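You operate a simulated robot arm through the tools that you are given. There is no shell and no other tool.

You are at the controls of a simulated two-armed robot. One attempt, no reset.

TASK
Weigh the tub with the orange lid and tag it with its count.
Fine: tare on the empty tub with the white lid and set that on the bench; on the lid goes tag over 330 under 150 g net, tag under 170 from 300 g, else tag 170 to 330; the full tub stays on the pan.

The check looks at the end state, three seconds after you hand in, the way a careful person would. Anything else that was tipped, shoved, dropped, spilled or broken makes it a failure. Lids that push on must go on centred and level and be pressed home; caps that screw on are set level and turned clockwise until they are tight.

THE ROBOT
Two 7-joint arms with two-finger parallel grippers on one trunk that stands fixed in place. Base frame: the origin is at the foot of the trunk, x ahead of it, y to its left, z up. Units: m, degrees, N and s.
The left shoulder is at [0.07, 0.188, 1.365], the right one opposite. With the tool pointing down near the work surface each hand reaches from about 0.16 to 0.76 m from the base axis, measured 20 degrees to its own side. Payload 3.91 kg a hand.
The tool frame of a hand sits at the grasp point between the pads (the TCP): z along the fingers, y along the line on which they close. The tips reach 0.03 m beyond it. The gripper opens to 0.11 m. The fingers are 0.02 m wide and 0.01 m thick; the gripper's body (0.048 by 0.112 m) begins 0.055 m behind the TCP.
Orientation is that of the tool frame in the base frame, as a unit quaternion [x, y, z, w]. With the fingers straight down and closing along the base's y, the tool's x points along the base's -x, its y along +y and its z along -z.

THE INTERFACE
- The arms move only by the tool step_arm. It takes "left_moves", "right_moves" or both (then of equal length, played together; a hand with none holds still); each is a list of rows, each an object of numbers (a shift or turn left out is 0, a gripper value left out holds the last): "fingers": the gripper command, from -1 (shut) to 1 (fully open), values between in proportion; "dx", "dy", "dz": the shift along the tool's x, y, z in m; "rx", "ry", "rz": the turn, a rotation vector about the tool's x, y, z in degrees. In form: [{"fingers": .., "dx": .., "dy": .., "dz": .., "rx": .., "ry": .., "rz": ..}, ...]. A call has 1 to 20 rows; each row shifts and turns the commanded pose from where the row before left it, along the tool's axes as they then stand. A row lasts 0.2 s, in which the tool goes at most 0.05 m and 8.6 degrees; a call with a longer step from one row to the next is refused whole, and so is a gripper value outside its range. A pose out of reach is approached as far as the arm can. The call stops where the force on the tool passes 70 N (or 10 N more than at its start, if that is more) or the arm is blocked; 0.2 s more then pass. Each finger travels about 0.072 m/s and halts on what it meets, pressing with about 22 N; the grip force reading is that of the motor and also rises with nothing between the fingers. The clock runs only during rows and for 0.2 s after the last one: add rows that do not move to give the fingers time. The reply holds the time, the measured pose of the TCP, the force on the tool along the base axes, the opening and the grip force, in the units named above and with some noise, with the torque about the TCP (base axes, N m) and any sound that the robot's microphone picked up.
- Cameras (640 x 400 px; columns grow to the right, rows downward): "scene" is now at [0.1262, -0.0446, 1.5925]; the picture's right is [-0.49, -0.87, -0.00], its down [-0.51, 0.29, -0.81] and it looks along [0.71, -0.40, -0.58] (base axes); focal length 214 px, centre (320, 200). "left" rides on the left gripper at [0.072, -0.017, -0.103] in its tool frame; the picture's right is [0.23, 0.97, 0.00], its down [-0.76, 0.18, -0.62] and it looks along [-0.61, 0.14, 0.78] (tool axes); focal length 222 px, centre (320, 200). "right" rides on the right gripper at [0.072, 0.017, -0.103] in its tool frame; the picture's right is [-0.23, 0.97, 0.00], its down [-0.76, -0.18, -0.62] and it looks along [-0.61, -0.14, 0.78] (tool axes); focal length 222 px, centre (320, 200). There is no depth. A picture from a camera that has moved, and an enlarged one, comes with that camera's place and axes in the base frame and with its lens.
- grab_frame(camera): a new picture of that camera. No time passes.
- raise_lower(by): slides the trunk up (or, below 0, down) by that many m; the arms and the scene camera ride with it, the base frame stays. It gives what a move gives, with no picture.
- turn_head(pan, tilt): turns the head with the scene camera to pan (to the left, within 86 degrees either way) and tilt (down, from -29 to 69), counted from straight ahead of the robot. It gives what a move gives.
- enlarge(camera, box): a new picture of the part [left, top, right, bottom] of that camera's present view, enlarged. No time passes.
- sign_off(): hands the job in; it is judged then, once.

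Nothing tells you positions but the pictures and the camera data. Unless the task says otherwise, let go and move clear before handing in.

The tools are called after "Request:" by a JSON object that holds its "name" and its "arguments". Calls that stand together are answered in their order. step_arm: Moves the arms, as the interface text tells. Its arguments: {"type":"object","properties":{"left_moves":{"type":"array","items":{"type":"object","properties":{"fingers":{"type":"number"},"dx":{"type":"number"},"dy":{"type":"number"},"dz":{"type":"number"},"rx":{"type":"number"},"ry":{"type":"number"},"rz":{"type":"number"}}}},"right_moves":{"type":"array","items":{"type":"object","properties":{"fingers":{"type":"number"},"dx":{"type":"number"},"dy":{"type":"number"},"dz":{"type":"number"},"rx":{"type":"number"},"ry":{"type":"number"},"rz":{"type":"number"}}}}},"required":[]} The other tools are called the same way: raise_lower (by) moves the trunk up or down; turn_head (pan, tilt) turns the head that bears the scene camera; grab_frame (camera) takes a picture; enlarge (camera, box) takes an enlarged picture of a part of a camera's view; sign_off () hands the job in.

At the start:

```text
clock: 0.0
left_position: [0.3178, -0.0033, 1.4576]
left_tool_rot: [0.001, 1.0, 0.001, 0.0]
left_wrist_force: [-0.2, -0.6, -0.1]
left_torque: [-0.01, -0.02, -0.01]
left_opening: 0.1098
left_finger_force: 0.1
right_position: [0.2741, -0.3658, 1.4784]
right_tool_rot: [0.0, 1.0, 0.0, 0.0]
right_wrist_force: [-1.0, -0.1, -0.5]
right_torque: [0.02, 0.01, -0.01]
right_opening: 0.11
right_finger_force: 0.1
trunk travel left (down, up): [-0.875, 0.065]
head pan, tilt (commanded): [-29.5, 35.6]
```

scene: 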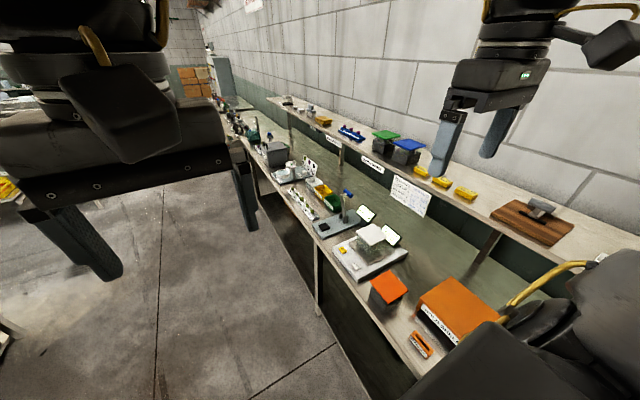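
right: 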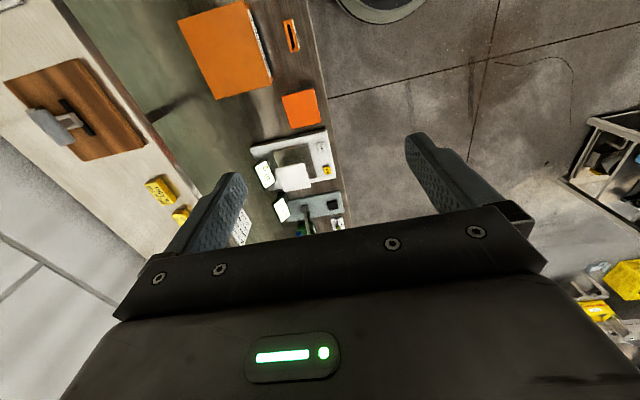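
left: 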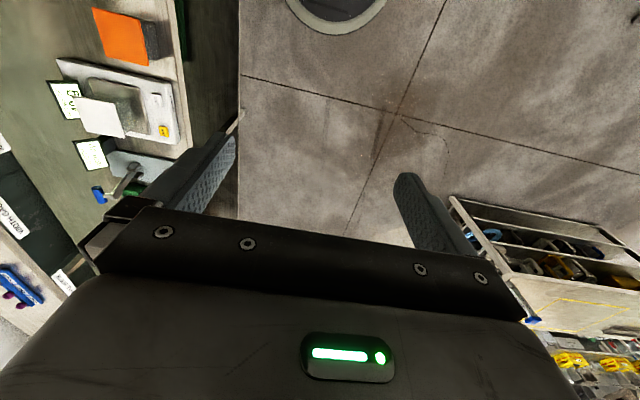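

I see a bench running along a wall, with a scale that has a white-lidded tub on or near its pan, a tub with an orange lid, an orange box, and shelves behind. I'll look closer before moving.

Request:
{"name": "enlarge", "arguments": {"camera": "scene", "box": [300, 200, 460, 300]}}

Request:
{"name": "enlarge", "arguments": {"camera": "scene", "box": [340, 260, 500, 360]}}

Request:
{"name": "enlarge", "arguments": {"camera": "scene", "box": [220, 100, 380, 240]}}

Request:
{"name": "enlarge", "arguments": {"camera": "scene", "box": [340, 110, 500, 220]}}

Request:
{"name": "enlarge", "arguments": {"camera": "right", "box": [160, 0, 360, 240]}}

Request:
{"name": "enlarge", "arguments": {"camera": "left", "box": [40, 0, 240, 220]}}

```text
4.00 times, centred on (380, 250) of scene
camera zoom: at [0.1262, -0.0446, 1.5925], right [-0.49, -0.87, 0.0], down [-0.51, 0.29, -0.81], along [0.71, -0.4, -0.58], focal length 858 px, centre (80, 0)
```

zoom: 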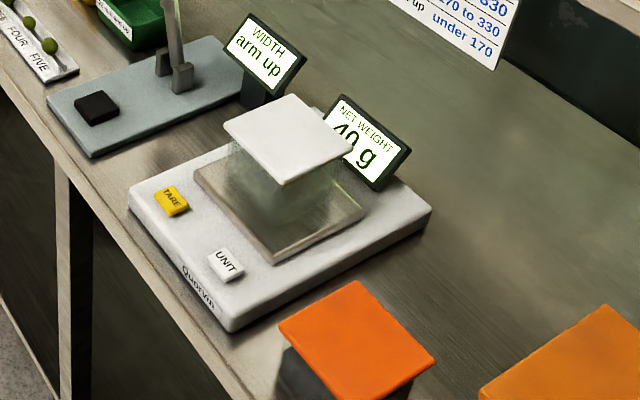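

```text
4.00 times, centred on (420, 310) of scene
camera zoom: at [0.1262, -0.0446, 1.5925], right [-0.49, -0.87, 0.0], down [-0.51, 0.29, -0.81], along [0.71, -0.4, -0.58], focal length 858 px, centre (-80, -240)
```

zoom: 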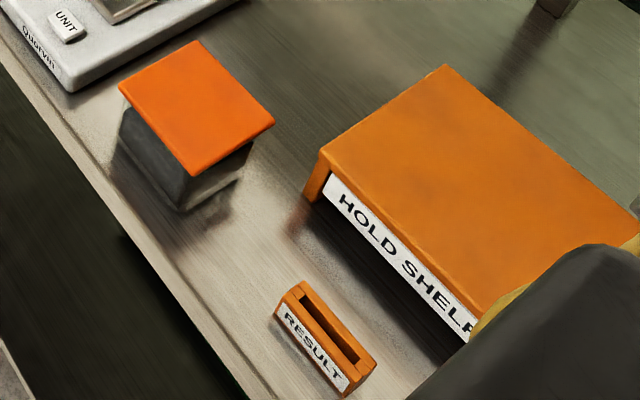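

```text
2.86 times, centred on (300, 170) of scene
camera zoom: at [0.1262, -0.0446, 1.5925], right [-0.49, -0.87, 0.0], down [-0.51, 0.29, -0.81], along [0.71, -0.4, -0.58], focal length 613 px, centre (377, 286)
```

zoom: 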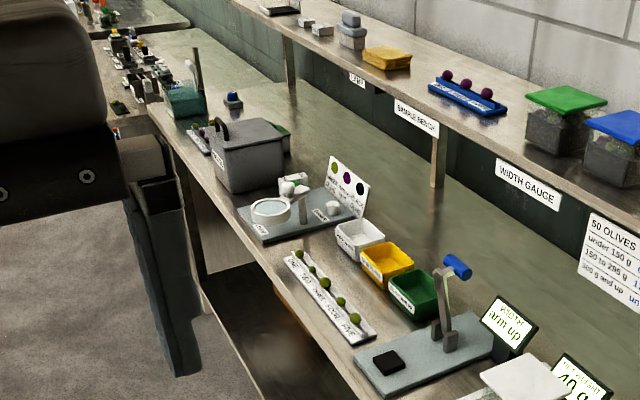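

```text
3.64 times, centred on (420, 165) of scene
camera zoom: at [0.1262, -0.0446, 1.5925], right [-0.49, -0.87, 0.0], down [-0.51, 0.29, -0.81], along [0.71, -0.4, -0.58], focal length 780 px, centre (-44, 327)
```

zoom: 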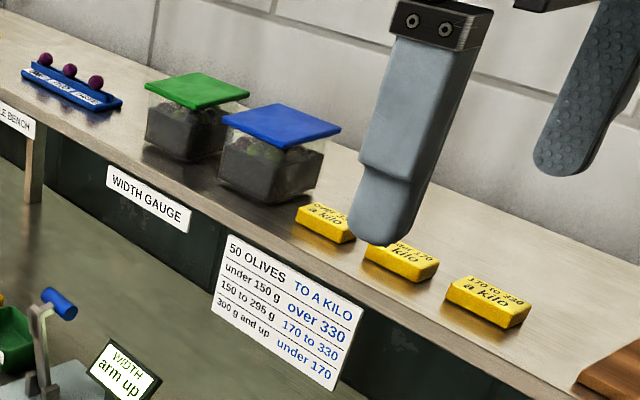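

```text
1.67 times, centred on (260, 120) of right
camera zoom: at [0.2015, -0.3495, 1.5811], right [0.23, 0.97, 0.0], down [0.76, -0.18, 0.62], along [0.61, -0.14, -0.78], focal length 370 px, centre (420, 333)
```

zoom: 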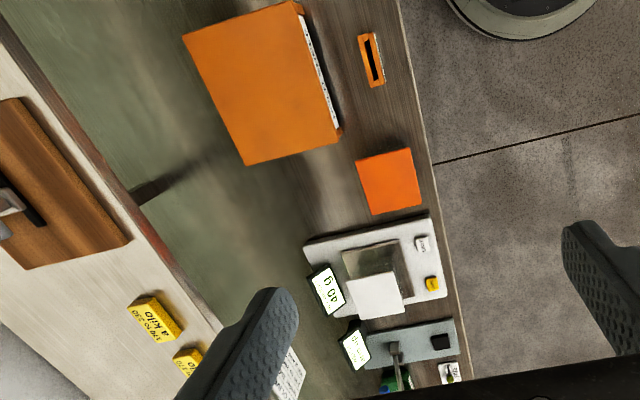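

```text
1.82 times, centred on (140, 110) of left
camera zoom: at [0.2439, -0.0201, 1.5598], right [-0.23, 0.97, 0.0], down [0.76, 0.18, 0.62], along [0.61, 0.14, -0.78], focal length 404 px, centre (647, 364)
```

zoom: 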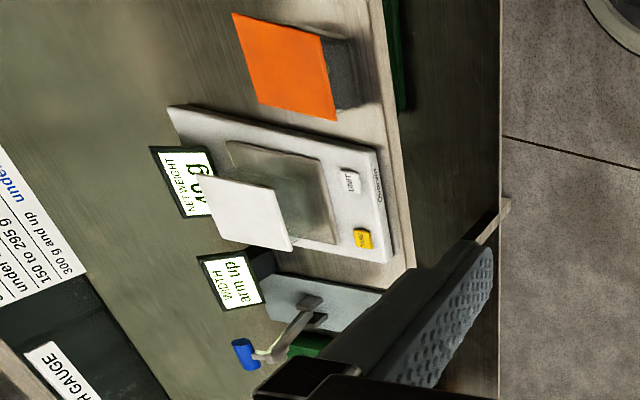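

The bench runs to the robot's right, with a scale (reading "40 g", white-lidded tub on its pan), the orange-lidded tub beside it and yellow tags on a rear shelf. I'll turn the head toward the work for better pictures.

Request:
{"name": "turn_head", "arguments": {"pan": -50, "tilt": 45}}

Request:
{"name": "grab_frame", "arguments": {"camera": "scene"}}

```text
clock: 0.8
left_position: [0.3168, -0.0023, 1.4568]
left_tool_rot: [0.0, 1.0, 0.0, -0.001]
left_wrist_force: [-0.3, 0.1, 0.4]
left_torque: [-0.02, -0.01, -0.01]
left_opening: 0.11
left_finger_force: 0.1
right_position: [0.2724, -0.3671, 1.4796]
right_tool_rot: [0.0, 1.0, 0.0, 0.0]
right_wrist_force: [0.3, 0.6, 0.0]
right_torque: [0.0, -0.06, 0.03]
right_opening: 0.11
right_finger_force: 0.0
trunk travel left (down, up): [-0.875, 0.065]
head pan, tilt (commanded): [-50.0, 45.0]
```

```text
taken
camera scene: at [0.1022, -0.0637, 1.5786], right [-0.77, -0.64, 0.0], down [-0.45, 0.54, -0.71], along [0.46, -0.54, -0.71], focal length 214 px, centre (320, 200)
```

scene: 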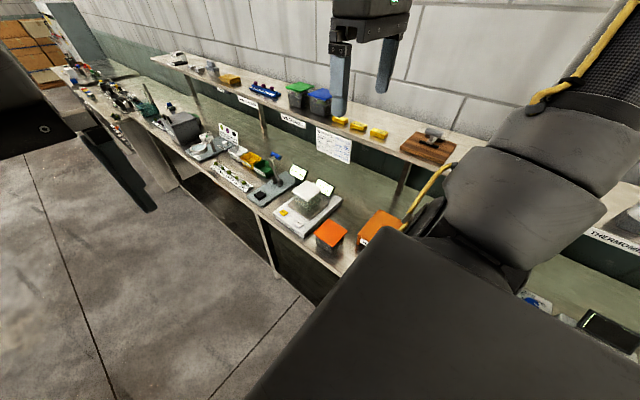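

The scene camera now sees the scale, tub and tags past the right arm. I'll enlarge the important parts to locate them accurately.

Request:
{"name": "enlarge", "arguments": {"camera": "scene", "box": [260, 170, 360, 260]}}

Request:
{"name": "enlarge", "arguments": {"camera": "scene", "box": [320, 100, 420, 190]}}

Request:
{"name": "enlarge", "arguments": {"camera": "right", "box": [220, 70, 360, 230]}}

Request:
{"name": "enlarge", "arguments": {"camera": "left", "box": [40, 0, 240, 200]}}

```text
4.44 times, centred on (310, 215) of scene
camera zoom: at [0.1022, -0.0637, 1.5786], right [-0.77, -0.64, 0.0], down [-0.45, 0.54, -0.71], along [0.46, -0.54, -0.71], focal length 953 px, centre (364, 133)
```

zoom: 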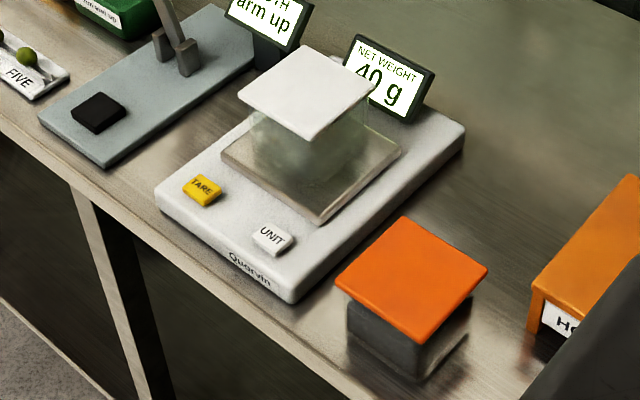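

```text
4.44 times, centred on (370, 145) of scene
camera zoom: at [0.1022, -0.0637, 1.5786], right [-0.77, -0.64, 0.0], down [-0.45, 0.54, -0.71], along [0.46, -0.54, -0.71], focal length 953 px, centre (98, 444)
```

zoom: 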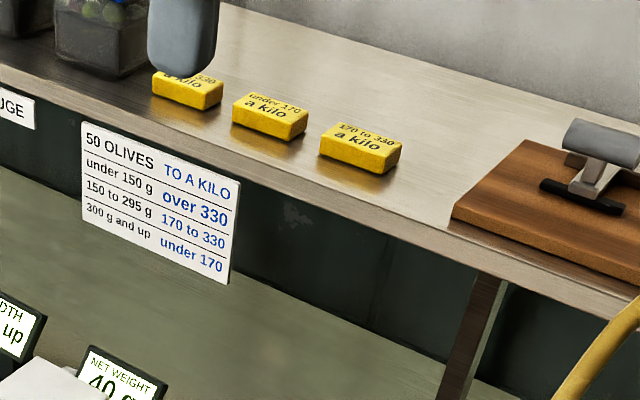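

```text
2.50 times, centred on (290, 150) of right
camera zoom: at [0.2015, -0.3495, 1.5811], right [0.23, 0.97, 0.0], down [0.76, -0.18, 0.62], along [0.61, -0.14, -0.78], focal length 555 px, centre (395, 325)
```

zoom: 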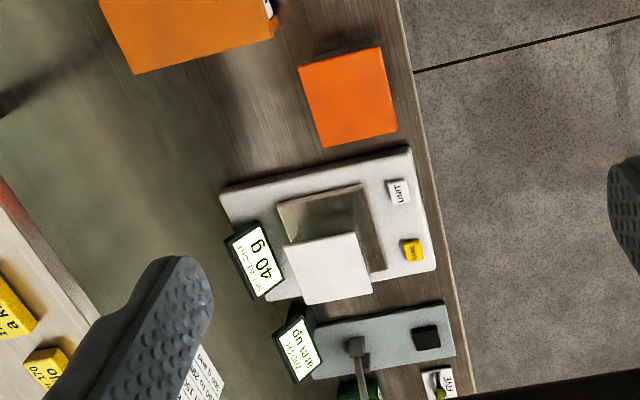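

```text
2.00 times, centred on (140, 100) of left
camera zoom: at [0.2439, -0.0201, 1.5597], right [-0.23, 0.97, 0.0], down [0.76, 0.18, 0.62], along [0.61, 0.14, -0.78], focal length 444 px, centre (680, 400)
```

zoom: 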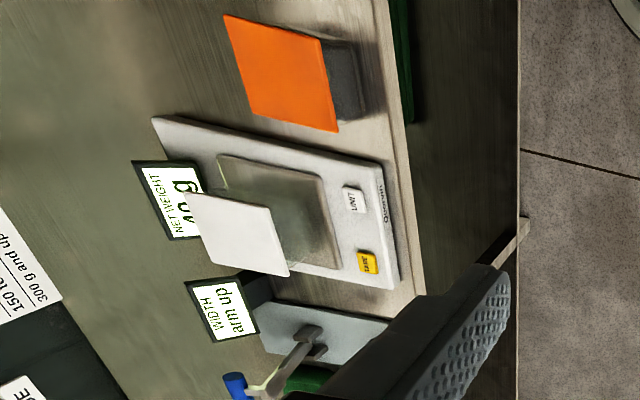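

The scale sits at about (0.55, -0.52), TARE at about (0.597, -0.417, 0.914), the orange-lidded tub at (0.370, -0.441) and the tags at about y=-0.72 on the shelf. I'll rotate the right hand 90° so it closes along the bench and its camera faces the work.

Request:
{"name": "step_arm", "arguments": {"right_moves": [{"rz": 8.2}, {"rz": 8.2}, {"rz": 8.2}, {"rz": 8.2}, {"rz": 8.2}, {"rz": 8.2}, {"rz": 8.2}, {"rz": 8.2}, {"rz": 8.2}, {"rz": 8.2}, {"rz": 8.0}, {}]}}

Request:
{"name": "grab_frame", "arguments": {"camera": "right"}}

Request:
{"name": "grab_frame", "arguments": {"camera": "scene"}}

```text
clock: 3.4
left_position: [0.3156, -0.0033, 1.4559]
left_tool_rot: [0.0, 1.0, 0.0, 0.0]
left_wrist_force: [-0.6, -0.1, 0.5]
left_torque: [-0.01, -0.01, 0.03]
left_opening: 0.1099
left_finger_force: 0.0
right_position: [0.41, -0.5998, 1.4409]
right_tool_rot: [0.704, 0.711, 0.005, 0.0]
right_wrist_force: [0.1, 0.5, 0.8]
right_torque: [-0.03, -0.05, 0.03]
right_opening: 0.1101
right_finger_force: 0.1
right hand out of reach, approached as far as the arm can: row 5, 6, 7, 8, 9, 10, 11
trunk travel left (down, up): [-0.875, 0.065]
head pan, tilt (commanded): [-50.0, 45.0]
```

```text
taken
camera right: at [0.4269, -0.5278, 1.5453], right [0.98, -0.22, 0.01], down [-0.18, -0.77, 0.62], along [-0.13, -0.6, -0.79], focal length 222 px, centre (320, 200)
```

right: 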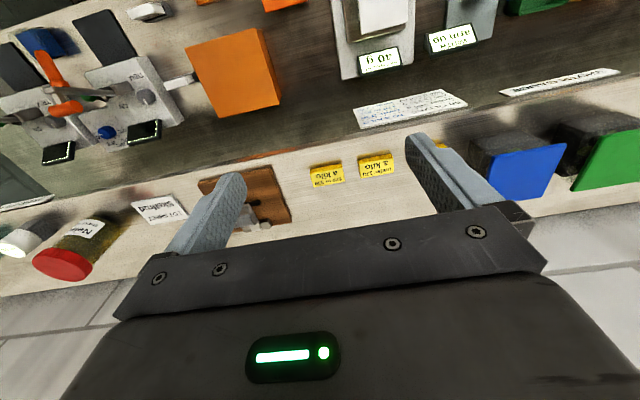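

```text
taken
camera scene: at [0.1013, -0.0634, 1.5787], right [-0.77, -0.64, 0.0], down [-0.45, 0.54, -0.71], along [0.45, -0.54, -0.71], focal length 214 px, centre (320, 200)
```

scene: 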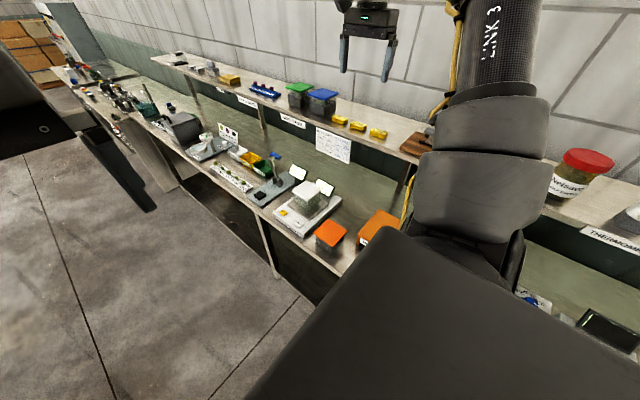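

The hand turned the full 90° but drifted to (0.41, -0.60, 1.44) because the near pose was out of reach. I have a good view of the tags from here, so I'll enlarge it and make a small downward move to see where the command continues from.

Request:
{"name": "enlarge", "arguments": {"camera": "right", "box": [280, 80, 480, 200]}}

Request:
{"name": "step_arm", "arguments": {"right_moves": [{"dz": 0.02}, {}]}}

```text
3.20 times, centred on (380, 140) of right
camera zoom: at [0.4269, -0.5278, 1.5453], right [0.98, -0.22, 0.01], down [-0.18, -0.77, 0.62], along [-0.13, -0.6, -0.79], focal length 711 px, centre (128, 392)
```

zoom: 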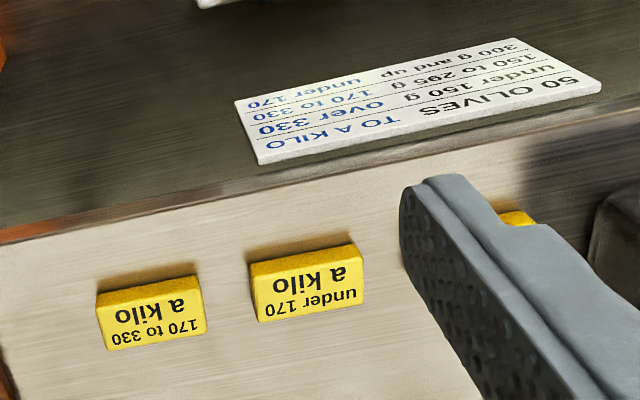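

```text
clock: 4.0
left_position: [0.3174, -0.0042, 1.4569]
left_tool_rot: [0.0, 1.0, -0.001, 0.001]
left_wrist_force: [0.4, -0.4, -0.3]
left_torque: [0.04, 0.01, 0.01]
left_opening: 0.11
left_finger_force: 0.0
right_position: [0.4151, -0.6084, 1.4314]
right_tool_rot: [0.706, 0.708, 0.001, -0.001]
right_wrist_force: [-0.8, -0.2, -0.4]
right_torque: [-0.01, -0.04, -0.01]
right_opening: 0.11
right_finger_force: 0.0
right hand out of reach, approached as far as the arm can: row 1
trunk travel left (down, up): [-0.875, 0.065]
head pan, tilt (commanded): [-50.0, 45.0]
```

The command frame is still ambiguous, so I'll step down a bit further, staying well above the shelf, until the pose is within reach.

Request:
{"name": "step_arm", "arguments": {"right_moves": [{"dz": 0.03}, {"dz": 0.03}, {}, {}]}}

```text
clock: 5.0
left_position: [0.3175, -0.003, 1.4575]
left_tool_rot: [0.0, 1.0, 0.0, 0.0]
left_wrist_force: [-0.3, 0.0, 1.7]
left_torque: [0.02, 0.01, 0.01]
left_opening: 0.11
left_finger_force: 0.1
right_position: [0.4209, -0.6273, 1.4004]
right_tool_rot: [0.707, 0.708, 0.0, 0.0]
right_wrist_force: [-0.1, 1.2, 0.7]
right_torque: [-0.01, 0.02, 0.01]
right_opening: 0.1099
right_finger_force: 0.1
right hand out of reach, approached as far as the arm can: row 1, 2
trunk travel left (down, up): [-0.875, 0.065]
head pan, tilt (commanded): [-50.0, 45.0]
```

The commanded point is still near the shoulder, where this wrist angle isn't reachable. I'll shift the command forward over the bench to about (0.42, -0.45) at this height and check that the hand converges.

Request:
{"name": "step_arm", "arguments": {"right_moves": [{"dx": -0.02, "dy": 0.035}, {"dx": -0.02, "dy": 0.035}, {"dx": -0.02, "dy": 0.035}, {"dx": -0.02, "dy": 0.035}, {}, {}]}}

Request:
{"name": "grab_frame", "arguments": {"camera": "scene"}}

```text
clock: 6.4
left_position: [0.3156, -0.0042, 1.4573]
left_tool_rot: [0.001, 1.0, 0.0, 0.001]
left_wrist_force: [0.5, -0.9, -0.2]
left_torque: [0.0, -0.04, -0.01]
left_opening: 0.11
left_finger_force: 0.2
right_position: [0.4795, -0.6721, 1.379]
right_tool_rot: [0.706, 0.708, 0.002, 0.004]
right_wrist_force: [0.3, 0.3, -0.7]
right_torque: [0.01, -0.03, 0.02]
right_opening: 0.1101
right_finger_force: 0.1
right hand out of reach, approached as far as the arm can: row 2, 3, 4
trunk travel left (down, up): [-0.875, 0.065]
head pan, tilt (commanded): [-50.0, 45.0]
```

```text
taken
camera scene: at [0.0999, -0.0631, 1.5788], right [-0.77, -0.64, 0.0], down [-0.45, 0.54, -0.71], along [0.46, -0.54, -0.71], focal length 214 px, centre (320, 200)
```

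scene: 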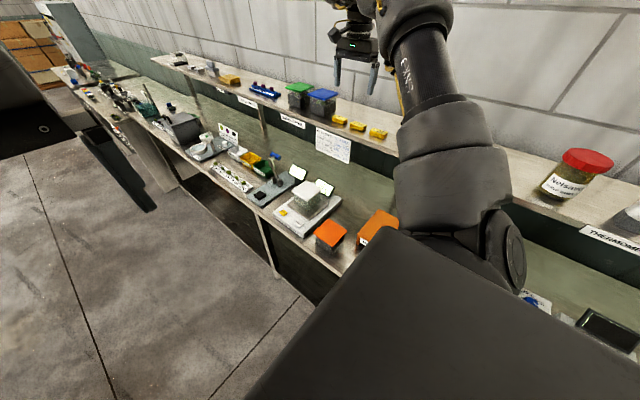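

The commands restart from the measured pose, and the hand is now near its outer limit beside the shelf. I'll bring it back toward the robot and slightly lower, in small steps.

Request:
{"name": "step_arm", "arguments": {"right_moves": [{"dx": 0.035, "dy": -0.005}, {"dx": 0.035, "dy": -0.005}, {"dx": 0.035, "dy": -0.005}, {"dx": 0.035, "dy": -0.005}, {}]}}

```text
clock: 7.6
left_position: [0.3162, -0.005, 1.4565]
left_tool_rot: [0.0, 1.0, 0.001, 0.001]
left_wrist_force: [-0.5, -1.0, 0.5]
left_torque: [0.01, -0.03, -0.01]
left_opening: 0.1102
left_finger_force: 0.0
right_position: [0.4777, -0.5996, 1.4017]
right_tool_rot: [0.706, 0.708, 0.0, -0.002]
right_wrist_force: [-0.2, -0.4, 0.2]
right_torque: [0.01, -0.02, 0.02]
right_opening: 0.1099
right_finger_force: 0.0
right hand out of reach, approached as far as the arm can: row 2, 3, 4
trunk travel left (down, up): [-0.875, 0.065]
head pan, tilt (commanded): [-50.0, 45.0]
```

This wrist angle is limited at this height. The bench is lower, which should be the natural region, so I'll lower the hand in small steps in front of the shelf edge.

Request:
{"name": "step_arm", "arguments": {"right_moves": [{"dz": 0.03, "dx": 0.01}, {"dz": 0.03, "dx": 0.01}, {}]}}

```text
clock: 8.4
left_position: [0.3164, -0.0042, 1.457]
left_tool_rot: [0.001, 1.0, 0.0, -0.001]
left_wrist_force: [0.6, 0.4, 0.3]
left_torque: [-0.04, 0.0, 0.0]
left_opening: 0.1101
left_finger_force: 0.2
right_position: [0.4924, -0.6075, 1.3757]
right_tool_rot: [0.707, 0.708, 0.0, 0.0]
right_wrist_force: [0.1, 0.4, -0.1]
right_torque: [0.02, 0.02, 0.0]
right_opening: 0.11
right_finger_force: 0.1
right hand out of reach, approached as far as the arm can: row 1, 2
trunk travel left (down, up): [-0.875, 0.065]
head pan, tilt (commanded): [-50.0, 45.0]
```

The wrist appears to be at a joint limit at this yaw. I'll turn it back about halfway, which should free it, and then go down.

Request:
{"name": "step_arm", "arguments": {"right_moves": [{"rz": -8.2}, {"rz": -8.2}, {"rz": -8.2}, {"rz": -8.2}, {"rz": -8.2}, {"rz": -8.2}, {}]}}

```text
clock: 10.0
left_position: [0.318, -0.0041, 1.4577]
left_tool_rot: [0.0, 1.0, 0.0, 0.0]
left_wrist_force: [-0.2, -0.5, 0.3]
left_torque: [0.02, 0.01, 0.01]
left_opening: 0.11
left_finger_force: 0.2
right_position: [0.4931, -0.6088, 1.3755]
right_tool_rot: [0.348, 0.938, 0.0, -0.001]
right_wrist_force: [-0.4, 0.7, 0.1]
right_torque: [-0.02, -0.03, -0.02]
right_opening: 0.1101
right_finger_force: 0.1
trunk travel left (down, up): [-0.875, 0.065]
head pan, tilt (commanded): [-50.0, 45.0]
```

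Back at about 41° yaw the pose is reachable exactly. Now I'll bring the hand toward the robot and down over the front of the bench, to about (0.49, -0.43, 1.25).

Request:
{"name": "step_arm", "arguments": {"right_moves": [{"dx": 0.0235, "dy": 0.0273, "dz": 0.0}, {"dx": 0.0235, "dy": 0.0273, "dz": 0.03}, {"dx": 0.0235, "dy": 0.0273, "dz": 0.03}, {"dx": 0.0235, "dy": 0.0273, "dz": 0.03}, {"dx": 0.0235, "dy": 0.0273, "dz": 0.03}, {}]}}

Request:
{"name": "grab_frame", "arguments": {"camera": "right"}}

```text
clock: 11.4
left_position: [0.3157, -0.0066, 1.4572]
left_tool_rot: [0.0, 1.0, 0.001, 0.0]
left_wrist_force: [1.2, -0.4, -0.6]
left_torque: [0.01, 0.0, 0.01]
left_opening: 0.11
left_finger_force: 0.0
right_position: [0.4935, -0.4392, 1.258]
right_tool_rot: [0.349, 0.937, 0.001, 0.0]
right_wrist_force: [-0.2, 0.5, -0.5]
right_torque: [0.03, -0.04, 0.02]
right_opening: 0.1101
right_finger_force: 0.2
right hand out of reach, approached as far as the arm can: row 5
trunk travel left (down, up): [-0.875, 0.065]
head pan, tilt (commanded): [-50.0, 45.0]
```

```text
taken
camera right: at [0.4497, -0.3784, 1.3612], right [0.81, 0.59, 0.0], down [0.46, -0.63, 0.62], along [0.37, -0.5, -0.78], focal length 222 px, centre (320, 200)
```

right: 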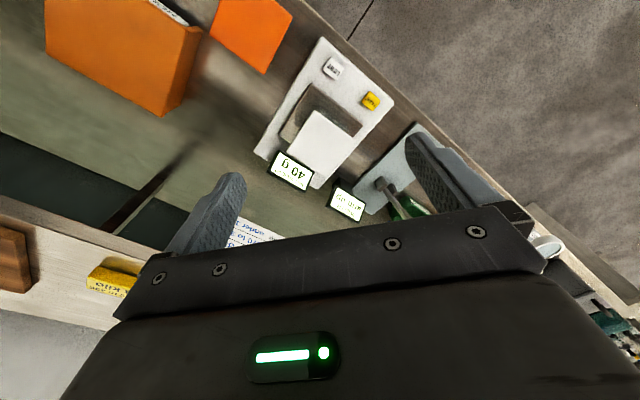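

I'm at (0.494, -0.439, 1.258) with the scale in view. I'll enlarge to check the tub construction and the positions.

Request:
{"name": "enlarge", "arguments": {"camera": "right", "box": [200, 0, 440, 220]}}

Request:
{"name": "enlarge", "arguments": {"camera": "scene", "box": [280, 175, 360, 255]}}

Request:
{"name": "enlarge", "arguments": {"camera": "left", "box": [80, 0, 200, 80]}}

```text
1.82 times, centred on (320, 110) of right
camera zoom: at [0.4497, -0.3784, 1.3612], right [0.81, 0.59, 0.0], down [0.46, -0.63, 0.62], along [0.37, -0.5, -0.78], focal length 404 px, centre (320, 364)
```

zoom: 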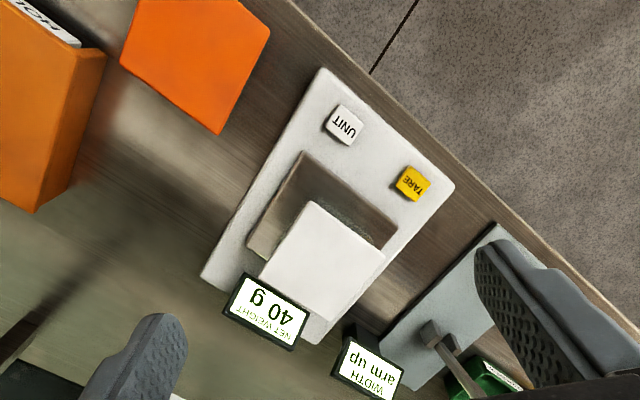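

```text
5.00 times, centred on (320, 215) of scene
camera zoom: at [0.1021, -0.066, 1.5785], right [-0.77, -0.64, 0.0], down [-0.45, 0.54, -0.71], along [0.45, -0.54, -0.71], focal length 1072 px, centre (320, 125)
```

zoom: 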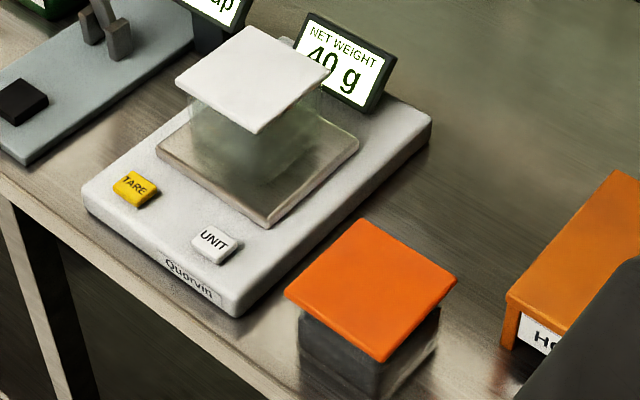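

```text
5.00 times, centred on (140, 40) of left
camera zoom: at [0.2439, -0.0224, 1.5597], right [-0.23, 0.97, 0.0], down [0.76, 0.18, 0.62], along [0.61, 0.14, -0.78], focal length 1111 px, centre (1220, 1000)
```

zoom: 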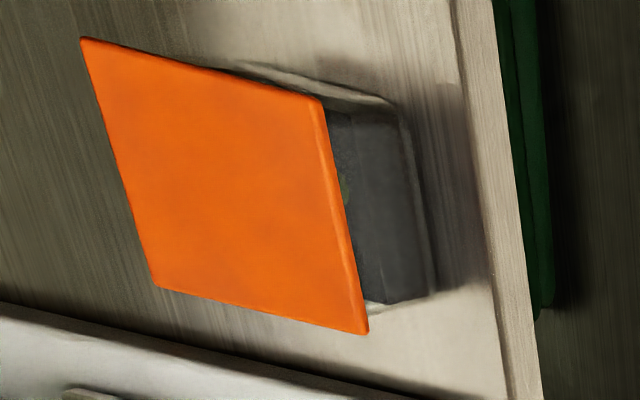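

The tubs have square lids about 0.09 m wide with a small overhang, aligned with the bench. I'll turn the hand back to yaw 0 and move so the rear finger is above the TARE button; that keeps the gripper body clear of the tub lid.

Request:
{"name": "step_arm", "arguments": {"right_moves": [{"rz": -8.15}, {"rz": -8.15}, {"rz": -8.15}, {"rz": -8.15}, {"rz": -8.15}, {}]}}

```text
clock: 12.8
left_position: [0.3165, -0.0042, 1.4575]
left_tool_rot: [0.0, 1.0, 0.0, -0.001]
left_wrist_force: [-0.5, -0.2, 0.0]
left_torque: [-0.01, 0.0, 0.02]
left_opening: 0.1102
left_finger_force: 0.0
right_position: [0.4934, -0.4351, 1.2588]
right_tool_rot: [-0.001, 1.0, 0.0, 0.0]
right_wrist_force: [-0.5, 0.4, -0.3]
right_torque: [-0.01, -0.02, -0.03]
right_opening: 0.1101
right_finger_force: 0.1
trunk travel left (down, up): [-0.875, 0.065]
head pan, tilt (commanded): [-50.0, 45.0]
```

The hand is at yaw 0 over the scale. I'll move it so the rear finger hangs above TARE, with the tip about 0.11 m over it, and check by camera.

Request:
{"name": "step_arm", "arguments": {"right_moves": [{"dx": -0.0171, "dy": 0.0131, "dz": 0.02}, {"dx": -0.0171, "dy": 0.0131, "dz": 0.036}, {"dx": -0.0171, "dy": 0.0131, "dz": 0.036}, {"dx": -0.0171, "dy": 0.0131, "dz": 0.036}, {"dx": -0.0171, "dy": 0.0131, "dz": 0.036}, {"dx": -0.0171, "dy": 0.0131, "dz": 0.035}, {}]}}

Request:
{"name": "grab_frame", "arguments": {"camera": "right"}}

Request:
{"name": "grab_frame", "arguments": {"camera": "scene"}}

```text
clock: 14.4
left_position: [0.3168, -0.0025, 1.4566]
left_tool_rot: [0.0, 1.0, 0.0, -0.001]
left_wrist_force: [0.3, -0.3, 0.4]
left_torque: [0.0, -0.01, 0.0]
left_opening: 0.11
left_finger_force: 0.0
right_position: [0.5728, -0.3698, 1.0858]
right_tool_rot: [0.001, 1.0, 0.0, 0.002]
right_wrist_force: [-0.8, 0.4, -0.4]
right_torque: [-0.01, 0.02, -0.02]
right_opening: 0.1101
right_finger_force: 0.1
right hand out of reach, approached as far as the arm can: row 6
trunk travel left (down, up): [-0.875, 0.065]
head pan, tilt (commanded): [-50.0, 45.0]
```

```text
taken
camera right: at [0.5009, -0.3538, 1.1873], right [0.23, 0.97, 0.0], down [0.76, -0.18, 0.63], along [0.61, -0.14, -0.78], focal length 222 px, centre (320, 200)
```

right: 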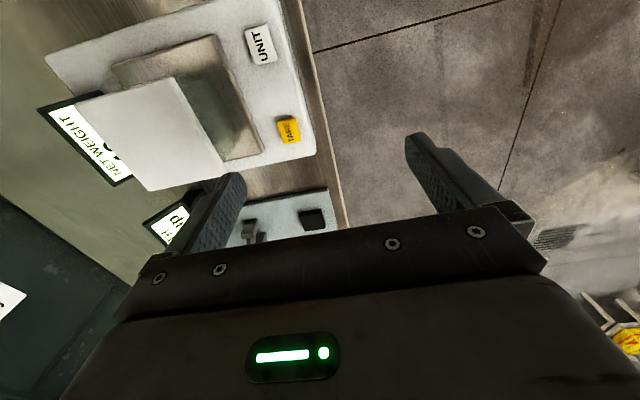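

```text
taken
camera scene: at [0.1012, -0.0631, 1.5787], right [-0.77, -0.64, 0.0], down [-0.45, 0.54, -0.71], along [0.45, -0.54, -0.71], focal length 214 px, centre (320, 200)
```

scene: 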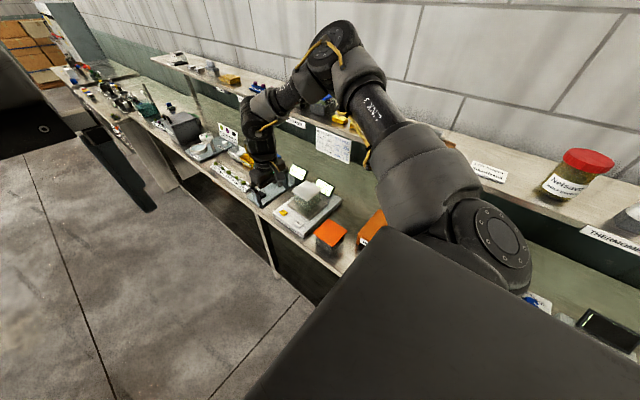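

The arm hits its limit at (0.573, -0.370, 1.086) with the trunk this high. I'll raise the hand, lower the trunk to give the wrist better posture, and try again.

Request:
{"name": "step_arm", "arguments": {"right_moves": [{"dz": -0.04}, {"dz": -0.04}, {"dz": -0.04}, {"dz": -0.04}, {"dz": -0.04}, {}]}}

Request:
{"name": "raise_lower", "arguments": {"by": -0.15}}

Request:
{"name": "grab_frame", "arguments": {"camera": "scene"}}

```text
clock: 15.8
left_position: [0.3168, -0.0037, 1.4563]
left_tool_rot: [0.0, 1.0, 0.0, -0.001]
left_wrist_force: [0.2, 0.3, -0.6]
left_torque: [0.01, 0.04, -0.03]
left_opening: 0.1101
left_finger_force: 0.0
right_position: [0.5713, -0.3728, 1.284]
right_tool_rot: [0.0, 1.0, 0.0, 0.0]
right_wrist_force: [0.0, 0.1, 0.3]
right_torque: [0.0, 0.03, -0.03]
right_opening: 0.11
right_finger_force: 0.1
trunk travel left (down, up): [-0.875, 0.065]
head pan, tilt (commanded): [-50.0, 45.0]
```

```text
clock: 17.6
left_position: [0.3157, -0.0038, 1.3057]
left_tool_rot: [0.0, 1.0, 0.0, -0.001]
left_wrist_force: [0.0, -0.3, 0.2]
left_torque: [-0.02, 0.01, -0.04]
left_opening: 0.11
left_finger_force: 0.0
right_position: [0.5708, -0.3727, 1.1349]
right_tool_rot: [0.001, 1.0, 0.0, 0.0]
right_wrist_force: [0.0, 0.1, 0.2]
right_torque: [-0.04, 0.01, -0.01]
right_opening: 0.11
right_finger_force: 0.0
trunk travel left (down, up): [-0.725, 0.215]
head pan, tilt (commanded): [-50.0, 45.0]
```

```text
taken
camera scene: at [0.1021, -0.0636, 1.4287], right [-0.77, -0.64, 0.0], down [-0.45, 0.54, -0.71], along [0.45, -0.54, -0.71], focal length 214 px, centre (320, 200)
```

scene: 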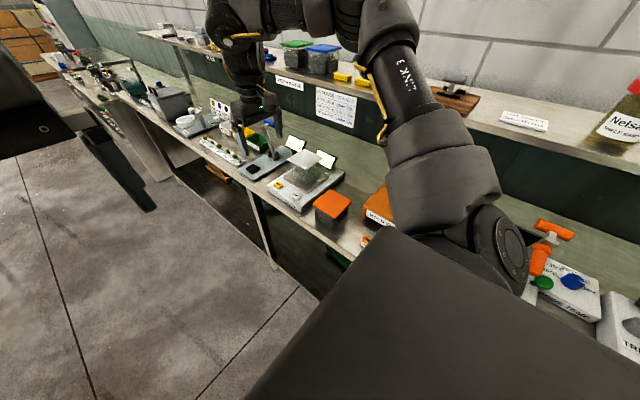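

The trunk is 0.15 m lower and the hand is at z 1.135. I'll move it to stand over TARE with the tip still about 5 cm above the button.

Request:
{"name": "step_arm", "arguments": {"right_moves": [{"dx": -0.0063, "dy": 0.004, "dz": 0.034}, {"dx": -0.0063, "dy": 0.004, "dz": 0.034}, {"dx": -0.0063, "dy": 0.004, "dz": 0.034}, {"dx": -0.0063, "dy": 0.004, "dz": 0.034}, {}]}}

Request:
{"name": "grab_frame", "arguments": {"camera": "scene"}}

Request:
{"name": "grab_frame", "arguments": {"camera": "right"}}

```text
clock: 18.8
left_position: [0.3162, -0.0032, 1.3062]
left_tool_rot: [0.0, 1.0, 0.0, -0.001]
left_wrist_force: [0.3, -0.2, 0.3]
left_torque: [0.02, -0.02, 0.01]
left_opening: 0.1102
left_finger_force: 0.0
right_position: [0.5968, -0.3591, 0.998]
right_tool_rot: [0.0, 1.0, 0.001, 0.001]
right_wrist_force: [-0.5, -0.5, -0.1]
right_torque: [-0.03, -0.02, 0.0]
right_opening: 0.1098
right_finger_force: 0.1
trunk travel left (down, up): [-0.725, 0.215]
head pan, tilt (commanded): [-50.0, 45.0]
```

```text
taken
camera scene: at [0.1015, -0.0635, 1.4287], right [-0.77, -0.64, 0.0], down [-0.45, 0.54, -0.71], along [0.45, -0.54, -0.71], focal length 214 px, centre (320, 200)
```

scene: 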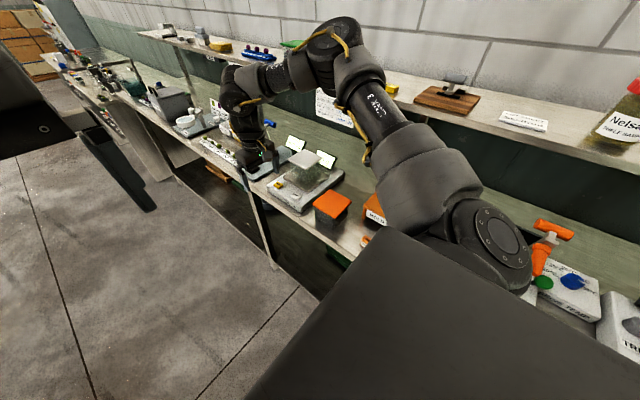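

```text
taken
camera right: at [0.5248, -0.342, 1.1008], right [0.23, 0.97, 0.0], down [0.76, -0.18, 0.63], along [0.61, -0.14, -0.78], focal length 222 px, centre (320, 200)
```

right: 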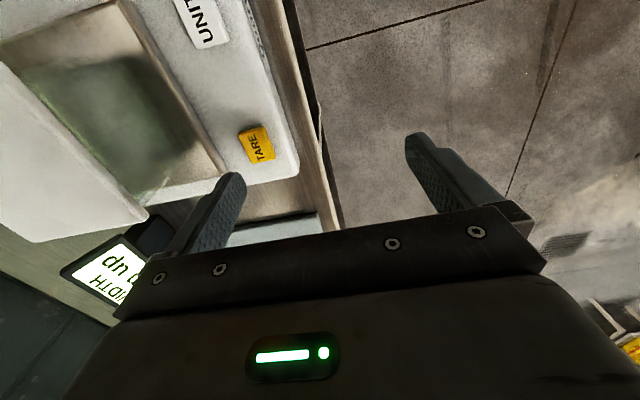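

The rear fingertip is about 5 cm directly above TARE (button at about (0.595, -0.418, 0.915)). I'll descend most of the way and then press in fine steps.

Request:
{"name": "step_arm", "arguments": {"right_moves": [{"dx": 0.0015, "dy": 0.001, "dz": 0.015}, {"dz": 0.015}, {"dz": 0.012}, {"dz": 0.004}, {}]}}

Request:
{"name": "grab_frame", "arguments": {"camera": "right"}}

Request:
{"name": "enlarge", "arguments": {"camera": "scene", "box": [220, 110, 350, 220]}}

```text
clock: 20.0
left_position: [0.3166, -0.005, 1.3075]
left_tool_rot: [0.0, 1.0, 0.0, 0.0]
left_wrist_force: [-0.3, 0.6, 0.0]
left_torque: [-0.04, 0.0, 0.04]
left_opening: 0.11
left_finger_force: 0.0
right_position: [0.5831, -0.3626, 0.9575]
right_tool_rot: [0.001, 1.0, 0.001, 0.001]
right_wrist_force: [-0.5, -0.6, 0.7]
right_torque: [0.03, 0.01, 0.02]
right_opening: 0.11
right_finger_force: 0.0
right hand out of reach, approached as far as the arm can: row 1, 2, 3
trunk travel left (down, up): [-0.725, 0.215]
head pan, tilt (commanded): [-50.0, 45.0]
```

```text
taken
camera right: at [0.5108, -0.3454, 1.0603], right [0.23, 0.97, 0.0], down [0.76, -0.18, 0.62], along [0.61, -0.14, -0.78], focal length 222 px, centre (320, 200)
```

right: 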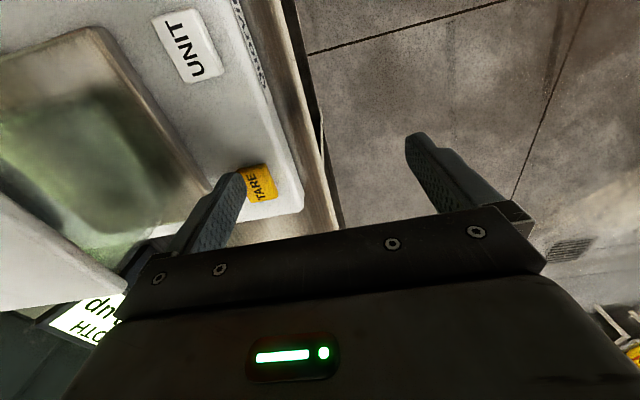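

```text
3.64 times, centred on (285, 165) of scene
camera zoom: at [0.102, -0.0636, 1.4286], right [-0.77, -0.64, 0.0], down [-0.45, 0.54, -0.71], along [0.45, -0.54, -0.71], focal length 780 px, centre (447, 327)
```

zoom: 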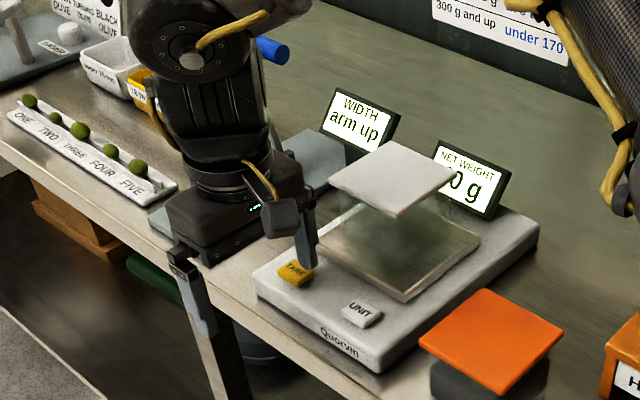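

Still short of reach by a couple of centimetres, with the tip just behind and above TARE. I'll raise the hand and lower the trunk another 0.2 m.

Request:
{"name": "step_arm", "arguments": {"right_moves": [{"dz": -0.04}, {"dz": -0.045}, {"dz": -0.045}, {"dz": -0.045}, {"dz": -0.045}, {"dz": -0.02}, {}]}}

Request:
{"name": "raise_lower", "arguments": {"by": -0.2}}

Request:
{"name": "grab_frame", "arguments": {"camera": "scene"}}

Request:
{"name": "grab_frame", "arguments": {"camera": "left"}}

```text
clock: 21.6
left_position: [0.3181, -0.0044, 1.3059]
left_tool_rot: [0.0, 1.0, 0.001, -0.001]
left_wrist_force: [0.3, 0.0, -0.1]
left_torque: [-0.05, 0.02, 0.0]
left_opening: 0.1099
left_finger_force: 0.0
right_position: [0.5559, -0.374, 1.1773]
right_tool_rot: [-0.001, 1.0, 0.001, 0.0]
right_wrist_force: [0.5, -0.2, 0.3]
right_torque: [0.01, -0.01, 0.02]
right_opening: 0.1099
right_finger_force: 0.1
right hand out of reach, approached as far as the arm can: row 4, 5, 6
trunk travel left (down, up): [-0.725, 0.215]
head pan, tilt (commanded): [-50.0, 45.0]
```

```text
clock: 23.8
left_position: [0.3168, -0.0048, 1.1062]
left_tool_rot: [0.0, 1.0, 0.0, 0.0]
left_wrist_force: [-0.3, 0.2, -0.3]
left_torque: [-0.01, 0.0, -0.03]
left_opening: 0.1099
left_finger_force: 0.0
right_position: [0.5549, -0.3726, 0.9787]
right_tool_rot: [0.001, 1.0, 0.001, 0.002]
right_wrist_force: [0.1, 0.4, -1.2]
right_torque: [-0.02, 0.02, 0.04]
right_opening: 0.1101
right_finger_force: 0.1
trunk travel left (down, up): [-0.525, 0.415]
head pan, tilt (commanded): [-50.0, 45.0]
```

```text
taken
camera scene: at [0.102, -0.0636, 1.2287], right [-0.77, -0.64, 0.0], down [-0.45, 0.54, -0.71], along [0.45, -0.54, -0.71], focal length 214 px, centre (320, 200)
```

scene: 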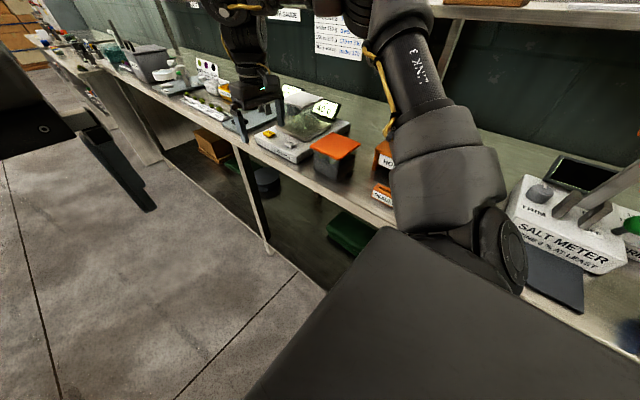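

```text
taken
camera left: at [0.2438, -0.02, 1.2098], right [-0.23, 0.97, 0.0], down [0.76, 0.18, 0.62], along [0.61, 0.14, -0.78], focal length 222 px, centre (320, 200)
```

left: 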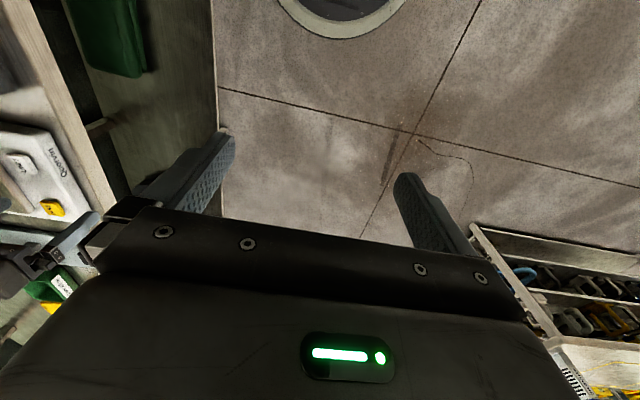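

The reachable envelope depends on the height relative to the shoulder, and about 0.2 m below it seems best. I'll raise the trunk 0.15 m and turn the hand to about -45° yaw, so one finger points outward to the button and the wrist stays closer in.

Request:
{"name": "raise_lower", "arguments": {"by": 0.15}}

Request:
{"name": "step_arm", "arguments": {"right_moves": [{"rz": -7.5}, {"rz": -7.5}, {"rz": -7.5}, {"rz": -7.5}, {"rz": -7.5}, {"rz": -7.5}, {}]}}

Request:
{"name": "grab_frame", "arguments": {"camera": "scene"}}

```text
clock: 25.5
left_position: [0.3168, -0.0049, 1.2575]
left_tool_rot: [0.0, 1.0, 0.001, 0.0]
left_wrist_force: [0.0, -0.7, -0.5]
left_torque: [-0.03, -0.01, 0.0]
left_opening: 0.1098
left_finger_force: 0.1
right_position: [0.5553, -0.3737, 1.1274]
right_tool_rot: [0.002, 1.0, 0.001, 0.002]
right_wrist_force: [0.1, -0.3, -0.5]
right_torque: [0.0, 0.0, 0.02]
right_opening: 0.1101
right_finger_force: 0.0
trunk travel left (down, up): [-0.675, 0.265]
head pan, tilt (commanded): [-50.0, 45.0]
```

```text
clock: 27.1
left_position: [0.3172, -0.0038, 1.2575]
left_tool_rot: [0.0, 1.0, 0.0, 0.0]
left_wrist_force: [-0.2, 0.0, -0.4]
left_torque: [-0.02, -0.01, 0.0]
left_opening: 0.1101
left_finger_force: 0.0
right_position: [0.5561, -0.3728, 1.128]
right_tool_rot: [-0.383, 0.924, 0.001, 0.003]
right_wrist_force: [-0.6, -0.1, 0.0]
right_torque: [0.0, 0.0, 0.0]
right_opening: 0.1101
right_finger_force: 0.0
trunk travel left (down, up): [-0.675, 0.265]
head pan, tilt (commanded): [-50.0, 45.0]
```

```text
taken
camera scene: at [0.1022, -0.0637, 1.3786], right [-0.77, -0.64, 0.0], down [-0.45, 0.54, -0.71], along [0.45, -0.54, -0.71], focal length 214 px, centre (320, 200)
```

scene: 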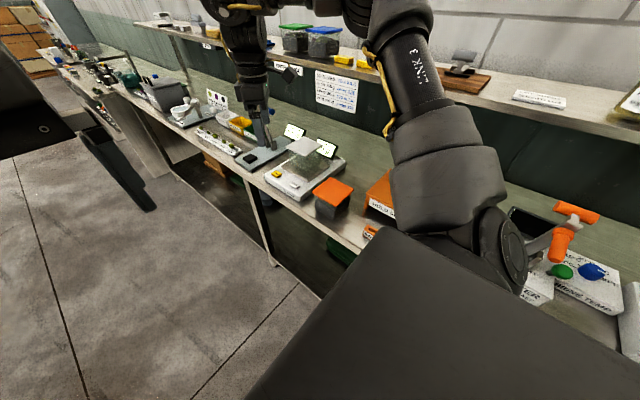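

Yaw -45° is fine here. I'll descend to put the outer finger about 5 cm over TARE and check.

Request:
{"name": "step_arm", "arguments": {"right_moves": [{"dx": 0.001, "dz": 0.032}, {"dx": 0.001, "dz": 0.032}, {"dx": 0.001, "dz": 0.032}, {"dx": 0.001, "dz": 0.032}, {}]}}

Request:
{"name": "grab_frame", "arguments": {"camera": "right"}}

Request:
{"name": "grab_frame", "arguments": {"camera": "scene"}}

```text
clock: 28.3
left_position: [0.3165, -0.0035, 1.2566]
left_tool_rot: [-0.001, 1.0, 0.0, -0.001]
left_wrist_force: [-0.6, -0.1, -0.7]
left_torque: [0.01, 0.0, 0.02]
left_opening: 0.1098
left_finger_force: 0.1
right_position: [0.5527, -0.3774, 0.9985]
right_tool_rot: [-0.382, 0.924, 0.0, 0.002]
right_wrist_force: [0.3, -0.3, -0.1]
right_torque: [-0.02, 0.0, 0.01]
right_opening: 0.1102
right_finger_force: 0.0
trunk travel left (down, up): [-0.675, 0.265]
head pan, tilt (commanded): [-50.0, 45.0]
```

```text
taken
camera right: at [0.4896, -0.416, 1.1016], right [-0.53, 0.85, 0.0], down [0.66, 0.41, 0.63], along [0.53, 0.33, -0.78], focal length 222 px, centre (320, 200)
```

right: 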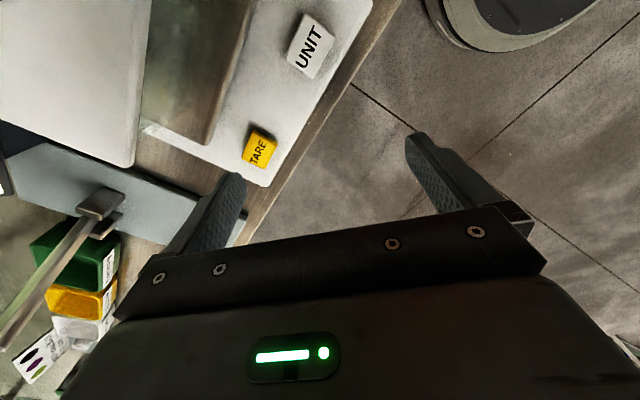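

```text
taken
camera scene: at [0.1017, -0.0634, 1.3787], right [-0.77, -0.64, 0.0], down [-0.45, 0.54, -0.71], along [0.45, -0.54, -0.71], focal length 214 px, centre (320, 200)
```

scene: 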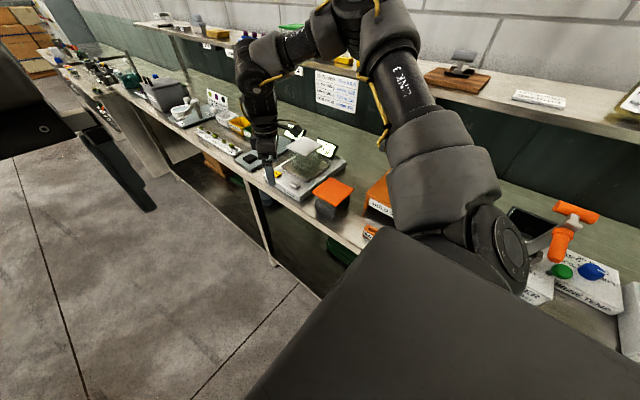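

The outer fingertip is 5 cm above TARE and within 3 mm of its centre. I'll descend and then press in fine steps.

Request:
{"name": "step_arm", "arguments": {"right_moves": [{"dx": -0.0014, "dy": 0.0028, "dz": 0.015}, {"dz": 0.015}, {"dz": 0.013}, {}]}}

Request:
{"name": "grab_frame", "arguments": {"camera": "right"}}

Request:
{"name": "enlarge", "arguments": {"camera": "scene", "box": [230, 110, 350, 210]}}

```text
clock: 29.3
left_position: [0.3157, -0.0039, 1.2569]
left_tool_rot: [0.0, 1.0, 0.0, 0.0]
left_wrist_force: [-0.2, -0.3, -0.3]
left_torque: [-0.03, 0.0, -0.01]
left_opening: 0.1102
left_finger_force: 0.1
right_position: [0.5517, -0.3733, 0.9567]
right_tool_rot: [-0.382, 0.924, -0.001, 0.001]
right_wrist_force: [-0.5, 0.2, 0.7]
right_torque: [0.01, 0.03, 0.01]
right_opening: 0.1099
right_finger_force: 0.0
trunk travel left (down, up): [-0.675, 0.265]
head pan, tilt (commanded): [-50.0, 45.0]
```

```text
taken
camera right: at [0.4889, -0.4134, 1.0589], right [-0.53, 0.85, 0.0], down [0.66, 0.41, 0.63], along [0.53, 0.33, -0.78], focal length 222 px, centre (320, 200)
```

right: 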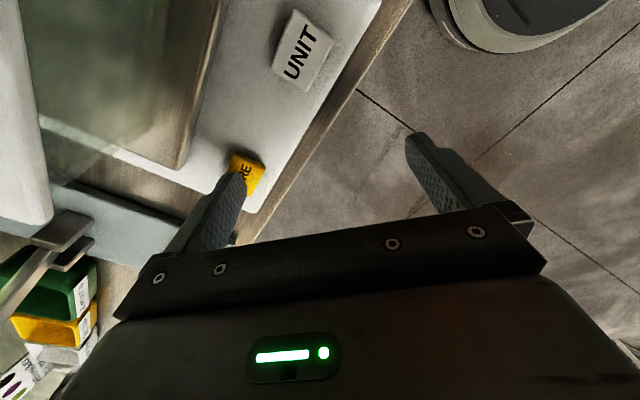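

```text
4.00 times, centred on (290, 160) of scene
camera zoom: at [0.1021, -0.0637, 1.3786], right [-0.77, -0.64, 0.0], down [-0.45, 0.54, -0.71], along [0.45, -0.54, -0.71], focal length 858 px, centre (440, 360)
```

zoom: 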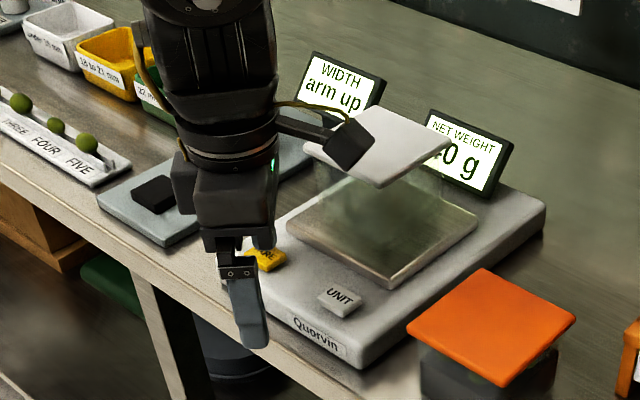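

The tip is about 1.2 cm above the button and everything is clear. I'll lower it in small steps and watch the force and the display.

Request:
{"name": "step_arm", "arguments": {"right_moves": [{"dz": 0.005}, {"dz": 0.003}, {"dz": 0.002}, {"dz": 0.002}, {}]}}

Request:
{"name": "enlarge", "arguments": {"camera": "scene", "box": [230, 110, 350, 210]}}

```text
clock: 30.5
left_position: [0.3154, -0.0038, 1.2572]
left_tool_rot: [-0.001, 1.0, 0.0, 0.0]
left_wrist_force: [0.3, -0.5, 0.3]
left_torque: [0.0, -0.01, 0.01]
left_opening: 0.1099
left_finger_force: 0.0
right_position: [0.5522, -0.3736, 0.9472]
right_tool_rot: [-0.382, 0.924, 0.0, 0.004]
right_wrist_force: [3.6, -3.7, 13.0]
right_torque: [-0.71, -0.63, -0.04]
right_opening: 0.1099
right_finger_force: 0.0
trunk travel left (down, up): [-0.675, 0.265]
head pan, tilt (commanded): [-50.0, 45.0]
```

```text
4.00 times, centred on (290, 160) of scene
camera zoom: at [0.1011, -0.0633, 1.3789], right [-0.77, -0.64, 0.0], down [-0.45, 0.54, -0.71], along [0.46, -0.54, -0.71], focal length 858 px, centre (440, 360)
```

zoom: 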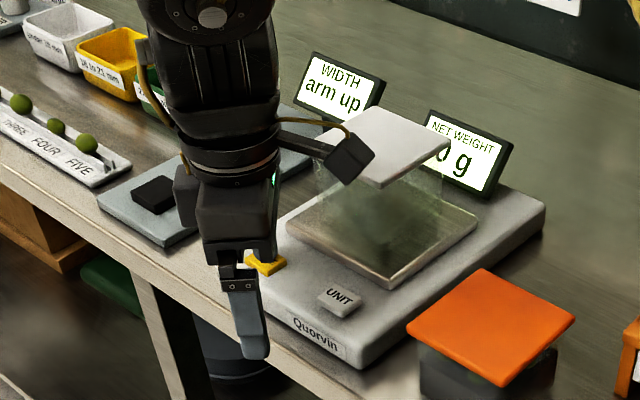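

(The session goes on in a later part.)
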